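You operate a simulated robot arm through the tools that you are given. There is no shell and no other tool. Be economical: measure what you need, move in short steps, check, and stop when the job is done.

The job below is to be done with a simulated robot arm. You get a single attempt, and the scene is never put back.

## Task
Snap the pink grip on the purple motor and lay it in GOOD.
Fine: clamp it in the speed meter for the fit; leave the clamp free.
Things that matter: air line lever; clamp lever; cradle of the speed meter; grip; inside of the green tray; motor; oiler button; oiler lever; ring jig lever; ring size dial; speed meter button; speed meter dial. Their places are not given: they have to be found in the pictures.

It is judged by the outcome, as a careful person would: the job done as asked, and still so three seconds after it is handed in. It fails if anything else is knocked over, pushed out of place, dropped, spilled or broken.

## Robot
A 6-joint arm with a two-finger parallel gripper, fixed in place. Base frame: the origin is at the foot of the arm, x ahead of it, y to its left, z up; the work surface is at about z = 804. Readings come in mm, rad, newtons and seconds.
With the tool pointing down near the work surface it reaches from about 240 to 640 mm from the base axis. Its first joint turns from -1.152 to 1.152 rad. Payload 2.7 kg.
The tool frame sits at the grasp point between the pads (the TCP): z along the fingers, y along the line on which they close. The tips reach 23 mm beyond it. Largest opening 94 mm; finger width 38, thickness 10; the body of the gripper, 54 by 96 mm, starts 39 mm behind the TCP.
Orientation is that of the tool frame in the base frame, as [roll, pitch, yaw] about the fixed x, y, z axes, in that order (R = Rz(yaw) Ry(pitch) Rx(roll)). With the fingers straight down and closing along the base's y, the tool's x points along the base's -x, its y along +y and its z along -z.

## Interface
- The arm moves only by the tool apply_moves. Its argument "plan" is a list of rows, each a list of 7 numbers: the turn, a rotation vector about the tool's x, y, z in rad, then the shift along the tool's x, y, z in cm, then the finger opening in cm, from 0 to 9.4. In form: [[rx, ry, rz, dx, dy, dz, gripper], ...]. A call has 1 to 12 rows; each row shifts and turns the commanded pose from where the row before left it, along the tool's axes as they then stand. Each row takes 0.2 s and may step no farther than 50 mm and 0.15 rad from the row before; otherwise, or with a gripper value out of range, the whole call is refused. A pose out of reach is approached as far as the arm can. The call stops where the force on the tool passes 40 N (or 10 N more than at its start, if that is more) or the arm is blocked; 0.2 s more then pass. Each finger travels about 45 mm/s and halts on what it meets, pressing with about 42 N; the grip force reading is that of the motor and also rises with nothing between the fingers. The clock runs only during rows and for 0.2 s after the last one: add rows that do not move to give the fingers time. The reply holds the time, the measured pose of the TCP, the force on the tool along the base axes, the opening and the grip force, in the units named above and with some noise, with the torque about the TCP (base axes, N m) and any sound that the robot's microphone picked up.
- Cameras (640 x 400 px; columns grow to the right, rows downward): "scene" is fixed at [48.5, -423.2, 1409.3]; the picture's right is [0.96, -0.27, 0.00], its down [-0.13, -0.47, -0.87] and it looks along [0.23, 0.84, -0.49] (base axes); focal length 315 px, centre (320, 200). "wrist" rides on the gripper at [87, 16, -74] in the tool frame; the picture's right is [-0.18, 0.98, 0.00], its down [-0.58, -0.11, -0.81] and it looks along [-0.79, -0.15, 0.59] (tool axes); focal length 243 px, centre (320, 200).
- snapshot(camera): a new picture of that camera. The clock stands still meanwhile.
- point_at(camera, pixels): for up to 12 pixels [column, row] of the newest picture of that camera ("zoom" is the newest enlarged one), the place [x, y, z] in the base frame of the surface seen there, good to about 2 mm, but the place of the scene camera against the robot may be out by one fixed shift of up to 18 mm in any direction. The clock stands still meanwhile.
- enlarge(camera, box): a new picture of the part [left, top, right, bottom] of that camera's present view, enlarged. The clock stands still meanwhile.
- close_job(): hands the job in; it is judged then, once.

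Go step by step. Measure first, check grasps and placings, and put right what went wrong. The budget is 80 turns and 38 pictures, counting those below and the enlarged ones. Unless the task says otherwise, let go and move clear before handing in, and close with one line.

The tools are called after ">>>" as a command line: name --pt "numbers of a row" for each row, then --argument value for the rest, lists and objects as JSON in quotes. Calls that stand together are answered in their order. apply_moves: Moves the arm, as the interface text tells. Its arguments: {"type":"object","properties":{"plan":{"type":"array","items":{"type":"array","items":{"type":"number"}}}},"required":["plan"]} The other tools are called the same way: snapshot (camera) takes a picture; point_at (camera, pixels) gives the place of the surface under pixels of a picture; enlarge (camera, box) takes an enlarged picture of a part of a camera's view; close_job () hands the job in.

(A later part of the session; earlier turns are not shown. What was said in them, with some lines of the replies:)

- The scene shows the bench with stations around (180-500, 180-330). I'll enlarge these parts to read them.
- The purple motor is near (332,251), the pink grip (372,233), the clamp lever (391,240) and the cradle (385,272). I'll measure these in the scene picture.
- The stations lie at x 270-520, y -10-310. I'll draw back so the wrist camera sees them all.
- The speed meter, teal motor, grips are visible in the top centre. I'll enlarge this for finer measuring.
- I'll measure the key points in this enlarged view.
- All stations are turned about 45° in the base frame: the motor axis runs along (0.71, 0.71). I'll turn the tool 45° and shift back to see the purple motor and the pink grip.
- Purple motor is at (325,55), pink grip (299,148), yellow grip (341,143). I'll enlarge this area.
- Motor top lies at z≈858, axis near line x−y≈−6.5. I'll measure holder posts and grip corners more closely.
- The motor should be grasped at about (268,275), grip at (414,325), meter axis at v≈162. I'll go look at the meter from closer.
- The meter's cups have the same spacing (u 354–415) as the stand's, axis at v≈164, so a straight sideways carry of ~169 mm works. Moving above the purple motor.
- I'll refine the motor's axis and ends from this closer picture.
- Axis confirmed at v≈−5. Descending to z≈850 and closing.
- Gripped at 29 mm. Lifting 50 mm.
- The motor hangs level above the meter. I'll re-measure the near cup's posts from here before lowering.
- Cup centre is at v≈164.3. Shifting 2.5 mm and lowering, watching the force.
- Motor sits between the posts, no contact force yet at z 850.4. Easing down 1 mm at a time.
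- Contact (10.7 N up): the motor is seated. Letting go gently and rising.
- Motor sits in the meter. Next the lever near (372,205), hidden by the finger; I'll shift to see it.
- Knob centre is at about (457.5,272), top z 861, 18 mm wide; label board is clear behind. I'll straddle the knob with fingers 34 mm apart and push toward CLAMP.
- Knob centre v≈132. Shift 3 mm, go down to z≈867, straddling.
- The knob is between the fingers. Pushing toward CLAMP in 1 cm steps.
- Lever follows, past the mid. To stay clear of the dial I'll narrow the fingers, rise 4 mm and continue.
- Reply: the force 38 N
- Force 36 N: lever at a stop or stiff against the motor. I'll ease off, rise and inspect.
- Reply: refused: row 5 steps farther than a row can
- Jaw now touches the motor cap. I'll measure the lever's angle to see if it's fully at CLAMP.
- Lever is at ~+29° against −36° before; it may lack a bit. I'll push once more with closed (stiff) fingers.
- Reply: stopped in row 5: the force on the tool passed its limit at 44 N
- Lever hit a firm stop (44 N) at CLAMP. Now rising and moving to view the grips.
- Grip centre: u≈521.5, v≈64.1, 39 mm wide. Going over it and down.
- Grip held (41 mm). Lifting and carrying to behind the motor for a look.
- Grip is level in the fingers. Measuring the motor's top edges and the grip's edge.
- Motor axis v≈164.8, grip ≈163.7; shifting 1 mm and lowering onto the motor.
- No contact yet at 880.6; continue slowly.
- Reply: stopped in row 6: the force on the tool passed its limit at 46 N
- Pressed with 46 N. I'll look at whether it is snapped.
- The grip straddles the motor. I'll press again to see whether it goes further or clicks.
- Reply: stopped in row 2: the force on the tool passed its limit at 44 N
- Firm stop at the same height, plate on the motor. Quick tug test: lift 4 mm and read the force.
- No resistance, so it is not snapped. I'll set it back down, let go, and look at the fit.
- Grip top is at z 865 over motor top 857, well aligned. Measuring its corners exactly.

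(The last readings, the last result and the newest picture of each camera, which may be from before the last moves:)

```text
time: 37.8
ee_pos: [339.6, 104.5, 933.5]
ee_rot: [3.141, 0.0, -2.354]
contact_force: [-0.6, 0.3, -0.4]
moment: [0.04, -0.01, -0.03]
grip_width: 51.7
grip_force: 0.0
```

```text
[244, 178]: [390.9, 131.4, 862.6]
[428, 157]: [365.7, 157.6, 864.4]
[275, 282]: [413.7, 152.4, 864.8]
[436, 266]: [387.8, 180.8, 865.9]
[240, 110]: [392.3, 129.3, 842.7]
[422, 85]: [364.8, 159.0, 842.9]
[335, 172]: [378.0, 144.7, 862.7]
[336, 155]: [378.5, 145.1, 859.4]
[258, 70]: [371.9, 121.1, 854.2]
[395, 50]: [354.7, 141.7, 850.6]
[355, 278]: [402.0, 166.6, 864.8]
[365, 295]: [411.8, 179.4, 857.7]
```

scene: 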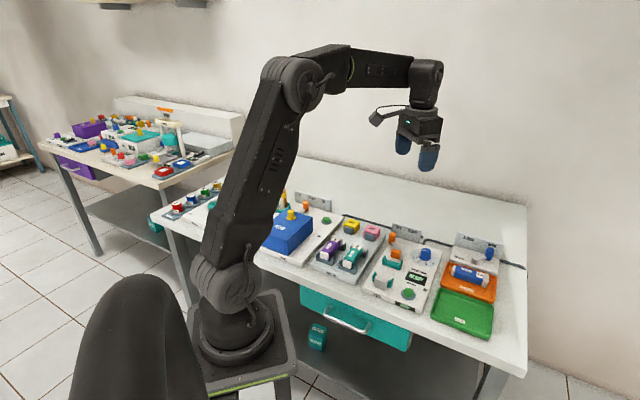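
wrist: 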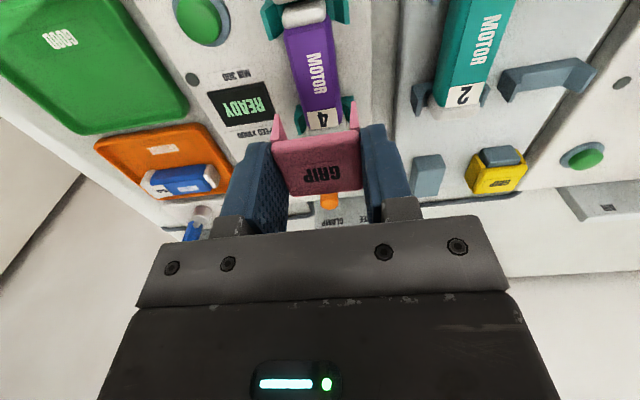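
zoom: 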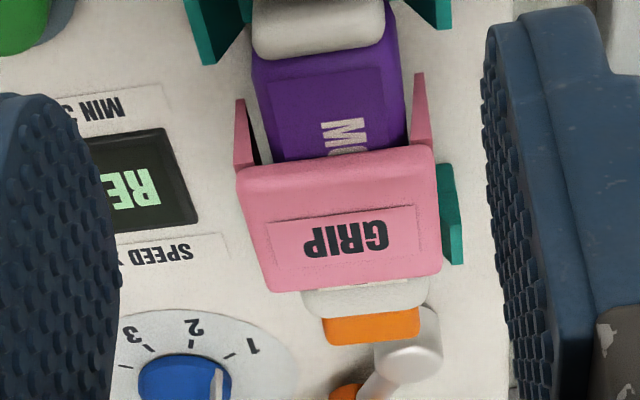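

The grip sits squarely, plate about on the motor. I'll press its top with closed fingers to snap it.

>>> apply_moves --pt "0 0 0 -3.57 0.1 0 0" --pt "0 0 0 -3.57 0 0 0" --pt "0 0 0 0 0 0 0" --pt "0 0 0 0 0 2.0 0" --pt "0 0 0 0 0 1.8 0" --pt "0 0 0 0 0 0 0"

>>> apply_moves --pt "0 0 0 0 0 0.3 0" --pt "0 0 0 0 0 0.3 0" --pt "0 0 0 0 0 0.3 0" --pt "0 0 0 0 0 0.3 0" --pt "0 0 0 0 0 0.3 0" --pt "0 0 0 0 0 0.3 0" --pt "0 0 0 0 0 0.3 0"

```text
time: 39.2
ee_pos: [388.7, 157.9, 891.7]
ee_rot: [3.141, 0.0, -2.352]
contact_force: [0.1, 0.0, 0.5]
moment: [-0.02, 0.01, 0.02]
grip_width: 0.0
grip_force: 42.2
```

```text
time: 40.0
ee_pos: [390.5, 159.2, 889.3]
ee_rot: [-3.14, 0.003, -2.35]
contact_force: [-6.4, 0.1, 11.6]
moment: [-0.05, 0.18, 0.0]
grip_width: 0.1
grip_force: 42.8
stopped in row 3: the force on the tool passed its limit at 47 N (the readings are from after the stop); the commanded pose is now the measured one
```

Plate seated solidly at 865. I'll regrip the clip and tug again, further, to judge whether it has snapped.

>>> apply_moves --pt "0 0 0 0 0 -2 0" --pt "0 0 0 0 0 0 5.2" --pt "0 0 0 0 0 0 5.2" --pt "0 0 0 0 0 0 5.2" --pt "0 0 0 0 0.05 1.6 5.2" --pt "0 0 0 0 0 1.6 5.2" --pt "0 0 0 0 0 0 3" --pt "0 0 0 0 0 0 3" --pt "0 0 0 0 0 0 3"

>>> apply_moves --pt "0 0 0 0 0 -0.2 3" --pt "0 0 0 0 0 -0.2 3" --pt "0 0 0 0 0 -0.2 3" --pt "0 0 0 0 0 0 3"

>>> enlarge --camera "scene" --box '[340, 215, 460, 290]'

```text
time: 42.0
ee_pos: [390.5, 158.1, 877.6]
ee_rot: [-3.139, 0.003, -2.351]
contact_force: [16.1, -21.4, 0.7]
moment: [-0.67, -0.41, -0.12]
grip_width: 40.6
grip_force: 41.8
```

```text
time: 42.5
ee_pos: [390.9, 158.0, 878.3]
ee_rot: [-3.138, 0.005, -2.352]
contact_force: [6.2, -2.4, -6.1]
moment: [0.19, -0.03, -0.06]
grip_width: 40.8
grip_force: 41.5
stopped in row 2: the force on the tool passed its limit at 43 N (the readings are from after the stop); the commanded pose is now the measured one
```

```text
5.33 times, centred on (400, 252) of scene
```

zoom: 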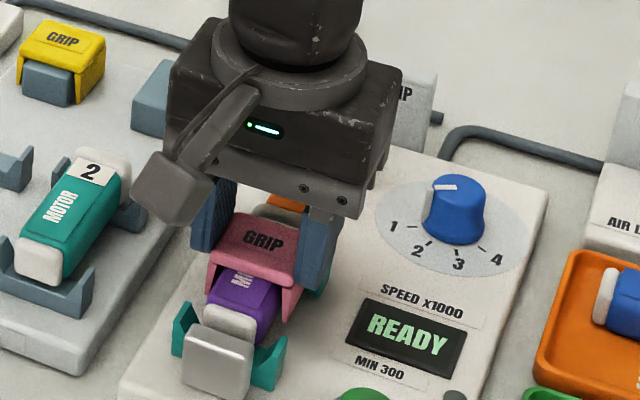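

Now it resists sideways (27 N) and pulling up (43 N): snapped. Releasing and going to the lever.

>>> apply_moves --pt "0 0 0 0 0 0 4.4" --pt "0 0 0 0 0 0 5.4" --pt "0 0 0 0 0 -4 5.4" --pt "0 0 0 0 0 -4 3.6" --pt "0 0 0 -4.3 -0.4 0 3.6" --pt "0 0 0 -4.3 -0.4 0 3.6" --pt "0 0 0 -4.4 -0.4 0 3.6" --pt "0 0 0 0 0 3.5 3.6" --pt "0 0 0 0 0 0 3.6"

>>> snapshot --camera "wrist"

>>> point_at --camera "wrist" --pixels '[[300, 112], [314, 112], [326, 112], [290, 112], [338, 112], [314, 90]]'

```text
time: 44.5
ee_pos: [490.6, 240.3, 926.4]
ee_rot: [-3.14, 0.002, -2.353]
contact_force: [0.2, -0.1, 0.2]
moment: [-0.02, 0.01, 0.01]
grip_width: 35.8
grip_force: 0.1
```

```text
6 pictures are left
```

wrist: 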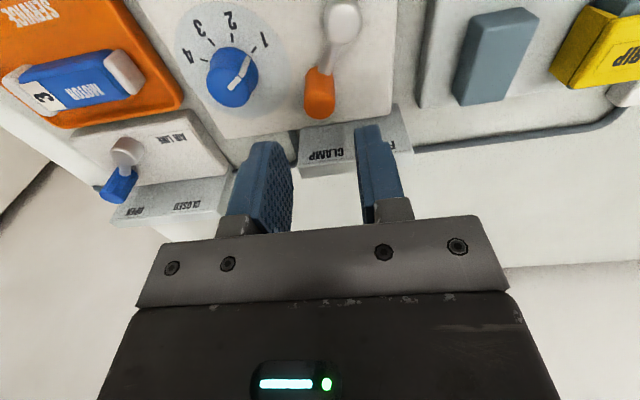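

```text
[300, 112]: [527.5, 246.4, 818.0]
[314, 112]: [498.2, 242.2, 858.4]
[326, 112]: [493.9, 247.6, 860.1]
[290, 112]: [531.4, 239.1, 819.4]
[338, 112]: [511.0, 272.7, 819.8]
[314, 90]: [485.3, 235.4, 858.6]
```

Knob centre v≈178, TCP v 177. Lowering and sweeping back to FREE.

>>> apply_moves --pt "0 0 0 -0.3 0 2.8 3.6" --pt "0 0 0 0 0 3.0 3.6" --pt "0 0 0 0 0 0 3.6" --pt "0 0 0 0 1 0 3.6" --pt "0 0 0 0 1 0 3.6" --pt "0 0 0 0 1 0 3.6" --pt "0 0 0 0 1 0 3.6" --pt "0 0 0 0 0.7 0 3.6" --pt "0 0 0 0 0.4 0 3.6" --pt "0 0 0 0 0.4 0 3.6"

```text
time: 46.8
ee_pos: [454.8, 281.2, 865.5]
ee_rot: [-3.138, 0.004, -2.353]
contact_force: [8.8, -7.2, 2.5]
moment: [-0.21, -0.05, 0.02]
grip_width: 40.9
grip_force: 5.4
```

Near the stop; pushing a little more to be sure.

>>> apply_moves --pt "0 0 0 0 0.3 0 3.6" --pt "0 0 0 0 0.3 0 3.6" --pt "0 0 0 0 0.3 0 3.6" --pt "0 0 0 0 0 0 3.6"

```text
time: 47.8
ee_pos: [451.4, 285.0, 865.6]
ee_rot: [-3.137, 0.003, -2.353]
contact_force: [26.6, -19.6, -2.4]
moment: [0.06, -0.57, 0.23]
grip_width: 50.8
grip_force: 16.9
```

At the stop (33 N with no motion): FREE. Rising and going to view the green tray and the freed clamp.

>>> apply_moves --pt "0 0 0 0 -0.8 0 4" --pt "0 0 0 0 0 -4 4" --pt "0 0 0 0 0 -4 4" --pt "0 0 0 3.5 -3.3 -0.5 4" --pt "0 0 0 3.5 -3.3 -0.5 5" --pt "0 0 0 3.5 -3.3 0 6" --pt "0 0 0 3.5 -3.3 0 7" --pt "0 0 0 3.5 -2.5 0 9.4" --pt "0 0 0 3.5 0 0 9.4" --pt "0 0 0 0 0 0 9.4"

>>> snapshot --camera "wrist"

```text
time: 50.0
ee_pos: [417.0, 20.4, 953.0]
ee_rot: [-3.139, 0.002, -2.353]
contact_force: [-0.6, 1.2, 0.0]
moment: [0.02, -0.02, -0.02]
grip_width: 93.9
grip_force: 0.0
```

```text
5 pictures are left
```

wrist: 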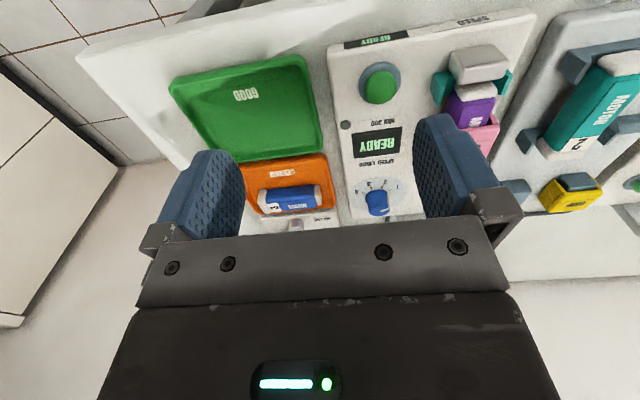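

>>> point_at --camera "wrist" --pixels '[[188, 85], [296, 65], [220, 155], [308, 138], [250, 115], [247, 95], [171, 88], [304, 57], [322, 145], [208, 168], [185, 78], [210, 150]]'

```text
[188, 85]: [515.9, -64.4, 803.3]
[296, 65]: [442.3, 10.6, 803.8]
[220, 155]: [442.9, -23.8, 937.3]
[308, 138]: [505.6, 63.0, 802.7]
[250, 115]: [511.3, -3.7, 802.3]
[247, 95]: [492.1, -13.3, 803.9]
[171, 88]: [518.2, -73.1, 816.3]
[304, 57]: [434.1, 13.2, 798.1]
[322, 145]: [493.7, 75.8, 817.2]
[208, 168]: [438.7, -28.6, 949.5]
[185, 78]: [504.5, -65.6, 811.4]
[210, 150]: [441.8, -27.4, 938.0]
```

The tray interior is about 88 (u) × 109 (v) mm, floor z≈803, so the ~95 mm motor must be laid along v: a 90° turn. First going over the motor.

>>> apply_moves --pt "0 0 0 -2 4 0 6" --pt "0 0 0 -2 4 0 5.2" --pt "0 0 0 -2.1 3.5 0 5.2" --pt "0 0 0 0 0 1 5.2" --pt "0 0 0 0 0 1 5.2" --pt "0 0 0 0 0 0 5.2"

>>> enlarge --camera "wrist" --box '[200, 20, 488, 200]'

>>> point_at --camera "zoom" --pixels '[[220, 190], [330, 170], [240, 240], [340, 220], [280, 200], [280, 130], [280, 90], [240, 130], [330, 110]]'

```text
time: 51.4
ee_pos: [379.2, 149.8, 935.7]
ee_rot: [-3.141, 0.002, -2.352]
contact_force: [0.3, 0.0, 0.3]
moment: [0.01, -0.02, -0.04]
grip_width: 52.0
grip_force: 0.1
```

```text
2.22 times, centred on (344, 110) of wrist
```

zoom: 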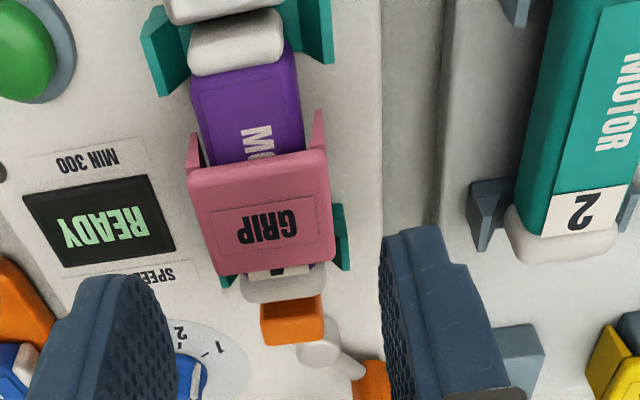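

```text
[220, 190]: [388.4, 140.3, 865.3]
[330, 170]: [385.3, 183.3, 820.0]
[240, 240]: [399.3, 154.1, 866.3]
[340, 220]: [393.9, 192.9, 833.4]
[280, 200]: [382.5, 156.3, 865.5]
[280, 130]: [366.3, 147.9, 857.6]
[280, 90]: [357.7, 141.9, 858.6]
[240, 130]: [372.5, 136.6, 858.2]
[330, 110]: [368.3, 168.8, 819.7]
```

The lever is back at FREE, jaw off the motor. Measuring the grip corners and motor ends.

>>> point_at --camera "zoom" --pixels '[[193, 182], [322, 160], [213, 265], [331, 252], [235, 30], [283, 284], [283, 295], [192, 55]]'

```text
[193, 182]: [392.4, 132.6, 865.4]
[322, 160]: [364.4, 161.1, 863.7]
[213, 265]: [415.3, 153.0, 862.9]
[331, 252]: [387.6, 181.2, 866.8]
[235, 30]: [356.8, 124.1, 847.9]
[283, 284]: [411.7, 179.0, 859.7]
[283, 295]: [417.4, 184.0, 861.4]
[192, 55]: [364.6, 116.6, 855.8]
```

>>> apply_moves --pt "0 0 0 -1.15 -0.25 2.5 5.2" --pt "0 0 0 0 0 2.5 5.2" --pt "0 0 0 0 0 2.8 5.2" --pt "0 0 0 0 0 0 5.2" --pt "0 0 0 0 0 0 2.5" --pt "0 0 0 0 0 0 2.5" --pt "0 0 0 0 0 0 2.5"

```text
time: 53.0
ee_pos: [387.7, 156.5, 856.5]
ee_rot: [-3.14, 0.002, -2.351]
contact_force: [0.3, -0.5, -1.3]
moment: [0.01, 0.0, 0.0]
grip_width: 41.2
grip_force: 41.6
```

Held at 41 mm. Lifting straight up with force watch, then over the tray.

>>> apply_moves --pt "0 0 0 0 0 -0.8 2.5" --pt "0 0 0 0 0 -1.2 2.5" --pt "0 0 0 0 0 -3 2.5" --pt "0 0 0 0 0 -4 2.5" --pt "0 0 0 0.48 -3.95 0 2.5" --pt "0 0 0 0.48 -3.95 0 2.5" --pt "0 0 0 0.48 -3.95 0 2.5" --pt "0 0 0 0.48 -3.95 0 2.5" --pt "0 0 0 0.48 -3.95 0 2.5" --pt "0 0 0 0 0 0 2.5"

>>> apply_moves --pt "0 0 0.1428 0 0 0 2.5" --pt "0 0 0.1428 0 0 0 2.5" --pt "0 0 0.1428 0 0 0 2.5" --pt "0 0 0.1428 0 0 0 2.5" --pt "0 0 0.1428 0 0 0 2.5" --pt "0 0 0.1428 0 0 0 2.5" --pt "0 0 0.1428 0 0 0 2.5" --pt "0 0 0.1428 0 0 0 2.5" --pt "0 0 0.1428 0 0 0 2.5" --pt "0 0 0.1428 0 0 0 2.5" --pt "0 0 0.1428 0 0 0 2.5" --pt "0 0 0 0 0 0 2.5"

>>> snapshot --camera "wrist"

```text
time: 55.1
ee_pos: [511.0, -1.4, 946.1]
ee_rot: [-3.14, 0.002, -2.353]
contact_force: [0.8, 0.5, -1.8]
moment: [-0.02, -0.02, 0.0]
grip_width: 41.1
grip_force: 41.7
```

```text
time: 57.8
ee_pos: [509.7, -0.2, 947.8]
ee_rot: [3.141, 0.001, 2.359]
contact_force: [-0.1, 0.0, -1.2]
moment: [-0.01, 0.02, -0.01]
grip_width: 41.0
grip_force: 42.3
```

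```text
3 pictures are left
```

wrist: 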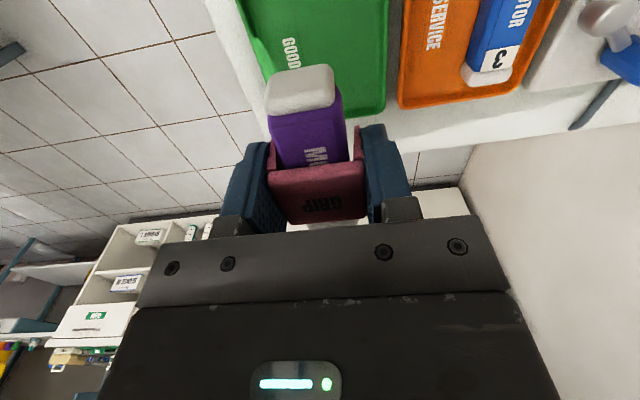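

The motor hangs in the grip, turned. Measuring tray edges and motor from here.

>>> point_at --camera "wrist" --pixels '[[376, 40], [383, 105], [372, 100], [360, 112], [352, 95], [270, 60], [255, 45], [282, 100], [335, 90], [300, 70], [375, 5], [240, 5]]'

```text
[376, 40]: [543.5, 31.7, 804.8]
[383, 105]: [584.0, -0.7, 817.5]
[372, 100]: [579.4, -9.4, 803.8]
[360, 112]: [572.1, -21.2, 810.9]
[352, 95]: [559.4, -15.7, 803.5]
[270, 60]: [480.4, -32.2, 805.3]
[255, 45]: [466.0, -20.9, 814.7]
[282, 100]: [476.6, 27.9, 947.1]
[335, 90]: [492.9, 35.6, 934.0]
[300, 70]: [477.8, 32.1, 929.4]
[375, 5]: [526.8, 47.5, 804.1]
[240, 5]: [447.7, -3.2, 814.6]
```

Motor (v 315–405) fits centred in the tray (v 305–417). Lowering.

>>> apply_moves --pt "0 0 0 0 0 3.5 2.5" --pt "0 0 0 0 0 3.5 2.5" --pt "0 0 0 0 0 2.5 2.5" --pt "0 0 0 0 0 0.8 2.5" --pt "0 0 0 0 0 0 2.5"

>>> apply_moves --pt "0 0 0 0 0 0.2 2.5" --pt "0 0 0 0 0 0.2 2.5" --pt "0 0 0 0 0 0.1 2.5" --pt "0 0 0 0 0 0 2.5"

```text
time: 59.0
ee_pos: [512.0, 1.1, 844.7]
ee_rot: [3.14, 0.002, 2.36]
contact_force: [0.8, 0.7, -1.6]
moment: [-0.01, 0.02, -0.03]
grip_width: 40.8
grip_force: 41.7
```

```text
time: 60.0
ee_pos: [511.9, -1.6, 838.7]
ee_rot: [3.14, 0.002, 2.36]
contact_force: [1.1, -0.4, -0.7]
moment: [0.03, 0.0, 0.01]
grip_width: 40.5
grip_force: 42.0
```

>>> apply_moves --pt "0 0 0 0 0 0.1 2.5" --pt "0 0 0 0 0 0.1 2.5" --pt "0 0 0 0 0 0.1 2.5" --pt "0 0 0 0 0 0 2.5"

```text
time: 61.0
ee_pos: [510.8, -1.8, 836.8]
ee_rot: [3.14, 0.002, 2.36]
contact_force: [0.0, 0.4, -0.9]
moment: [-0.01, 0.02, -0.01]
grip_width: 40.8
grip_force: 42.1
```

>>> apply_moves --pt "0 0 0 0 0 0.1 2.5" --pt "0 0 0 0 0 0.1 2.5" --pt "0 0 0 0 0 0 2.5"

```text
time: 61.8
ee_pos: [509.0, -2.3, 835.2]
ee_rot: [3.139, 0.002, 2.36]
contact_force: [0.1, 0.0, -1.2]
moment: [0.0, -0.02, 0.01]
grip_width: 40.7
grip_force: 41.6
```

>>> apply_moves --pt "0 0 0 0 0 0.1 2.5" --pt "0 0 0 0 0 0.1 2.5" --pt "0 0 0 0 0 0.1 2.5" --pt "0 0 0 0 0 0 2.5"

```text
time: 62.8
ee_pos: [511.8, -2.9, 831.7]
ee_rot: [3.141, 0.0, 2.361]
contact_force: [0.1, 0.5, -1.2]
moment: [0.01, -0.02, 0.02]
grip_width: 40.9
grip_force: 42.1
```

>>> apply_moves --pt "0 0 0 0 0 0.1 2.5" --pt "0 0 0 0 0 0.1 2.5" --pt "0 0 0 0 0 0 2.5"

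```text
time: 63.5
ee_pos: [510.8, -1.5, 830.5]
ee_rot: [3.14, 0.002, 2.359]
contact_force: [1.1, 0.1, -1.9]
moment: [0.02, -0.01, 0.0]
grip_width: 40.7
grip_force: 42.5
```

>>> apply_moves --pt "0 0 0 0 0 0.1 2.5" --pt "0 0 0 0 0 0.1 2.5" --pt "0 0 0 0 0 0 2.5"

```text
time: 64.3
ee_pos: [510.5, -0.9, 828.5]
ee_rot: [3.136, 0.003, 2.36]
contact_force: [-2.1, 1.7, 9.8]
moment: [-0.06, 0.1, -0.03]
grip_width: 40.8
grip_force: 41.9
```

Contact with the tray floor (9.8 N). Opening slowly and rising.

>>> apply_moves --pt "0 0 0 0 0 0 4.4" --pt "0 0 0 0 0 0 5" --pt "0 0 0 0 0 0 5.4" --pt "0 0 0 0 0 -2.5 5.4" --pt "0 0 0 0 0 -4 5.4" --pt "0 0 0 0 0 -4.5 5.4" --pt "0 0 0 4 0 -2 5.4" --pt "0 0 0 4 0 -2 5.4" --pt "0 0 0 0 0 0 5.4" --pt "0 0 0 0 0 0 5.4"

>>> snapshot --camera "wrist"

>>> enlarge --camera "scene" --box '[360, 220, 520, 320]'

```text
time: 66.5
ee_pos: [455.6, 54.1, 978.9]
ee_rot: [3.139, 0.002, 2.359]
contact_force: [-0.1, 1.0, 0.5]
moment: [-0.01, -0.02, 0.0]
grip_width: 54.0
grip_force: 0.0
```

```text
2 pictures are left
```

wrist: 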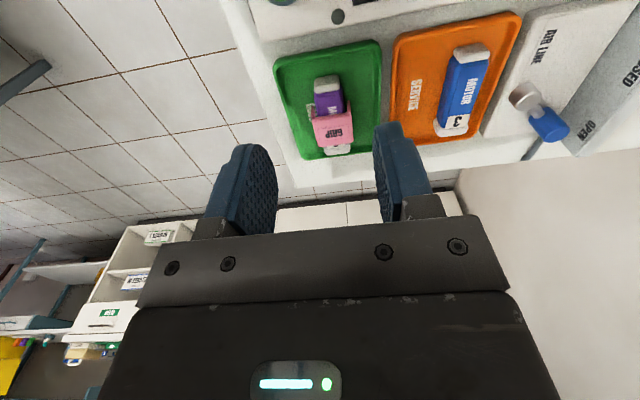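

```text
4.00 times, centred on (440, 270) of scene
```

zoom: 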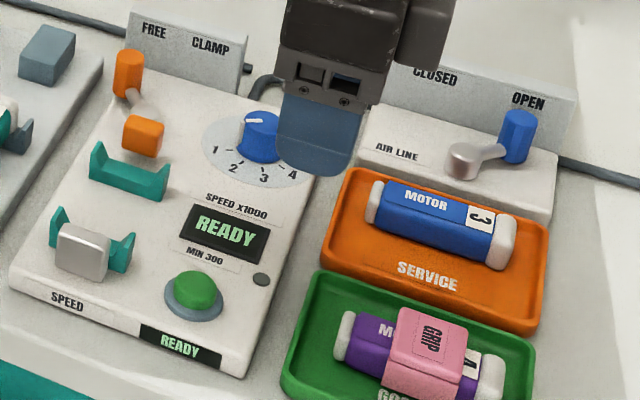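

The motor with its pink grip lies flat inside the green tray, the clamp lever is back at FREE as at the start, and the dial and other levers look unchanged. Handing in.

>>> close_job

```text
The job is handed in.
```

The pink grip is snapped on the purple motor, the motor lies flat in the GOOD tray, and the speed meter clamp is back at FREE.
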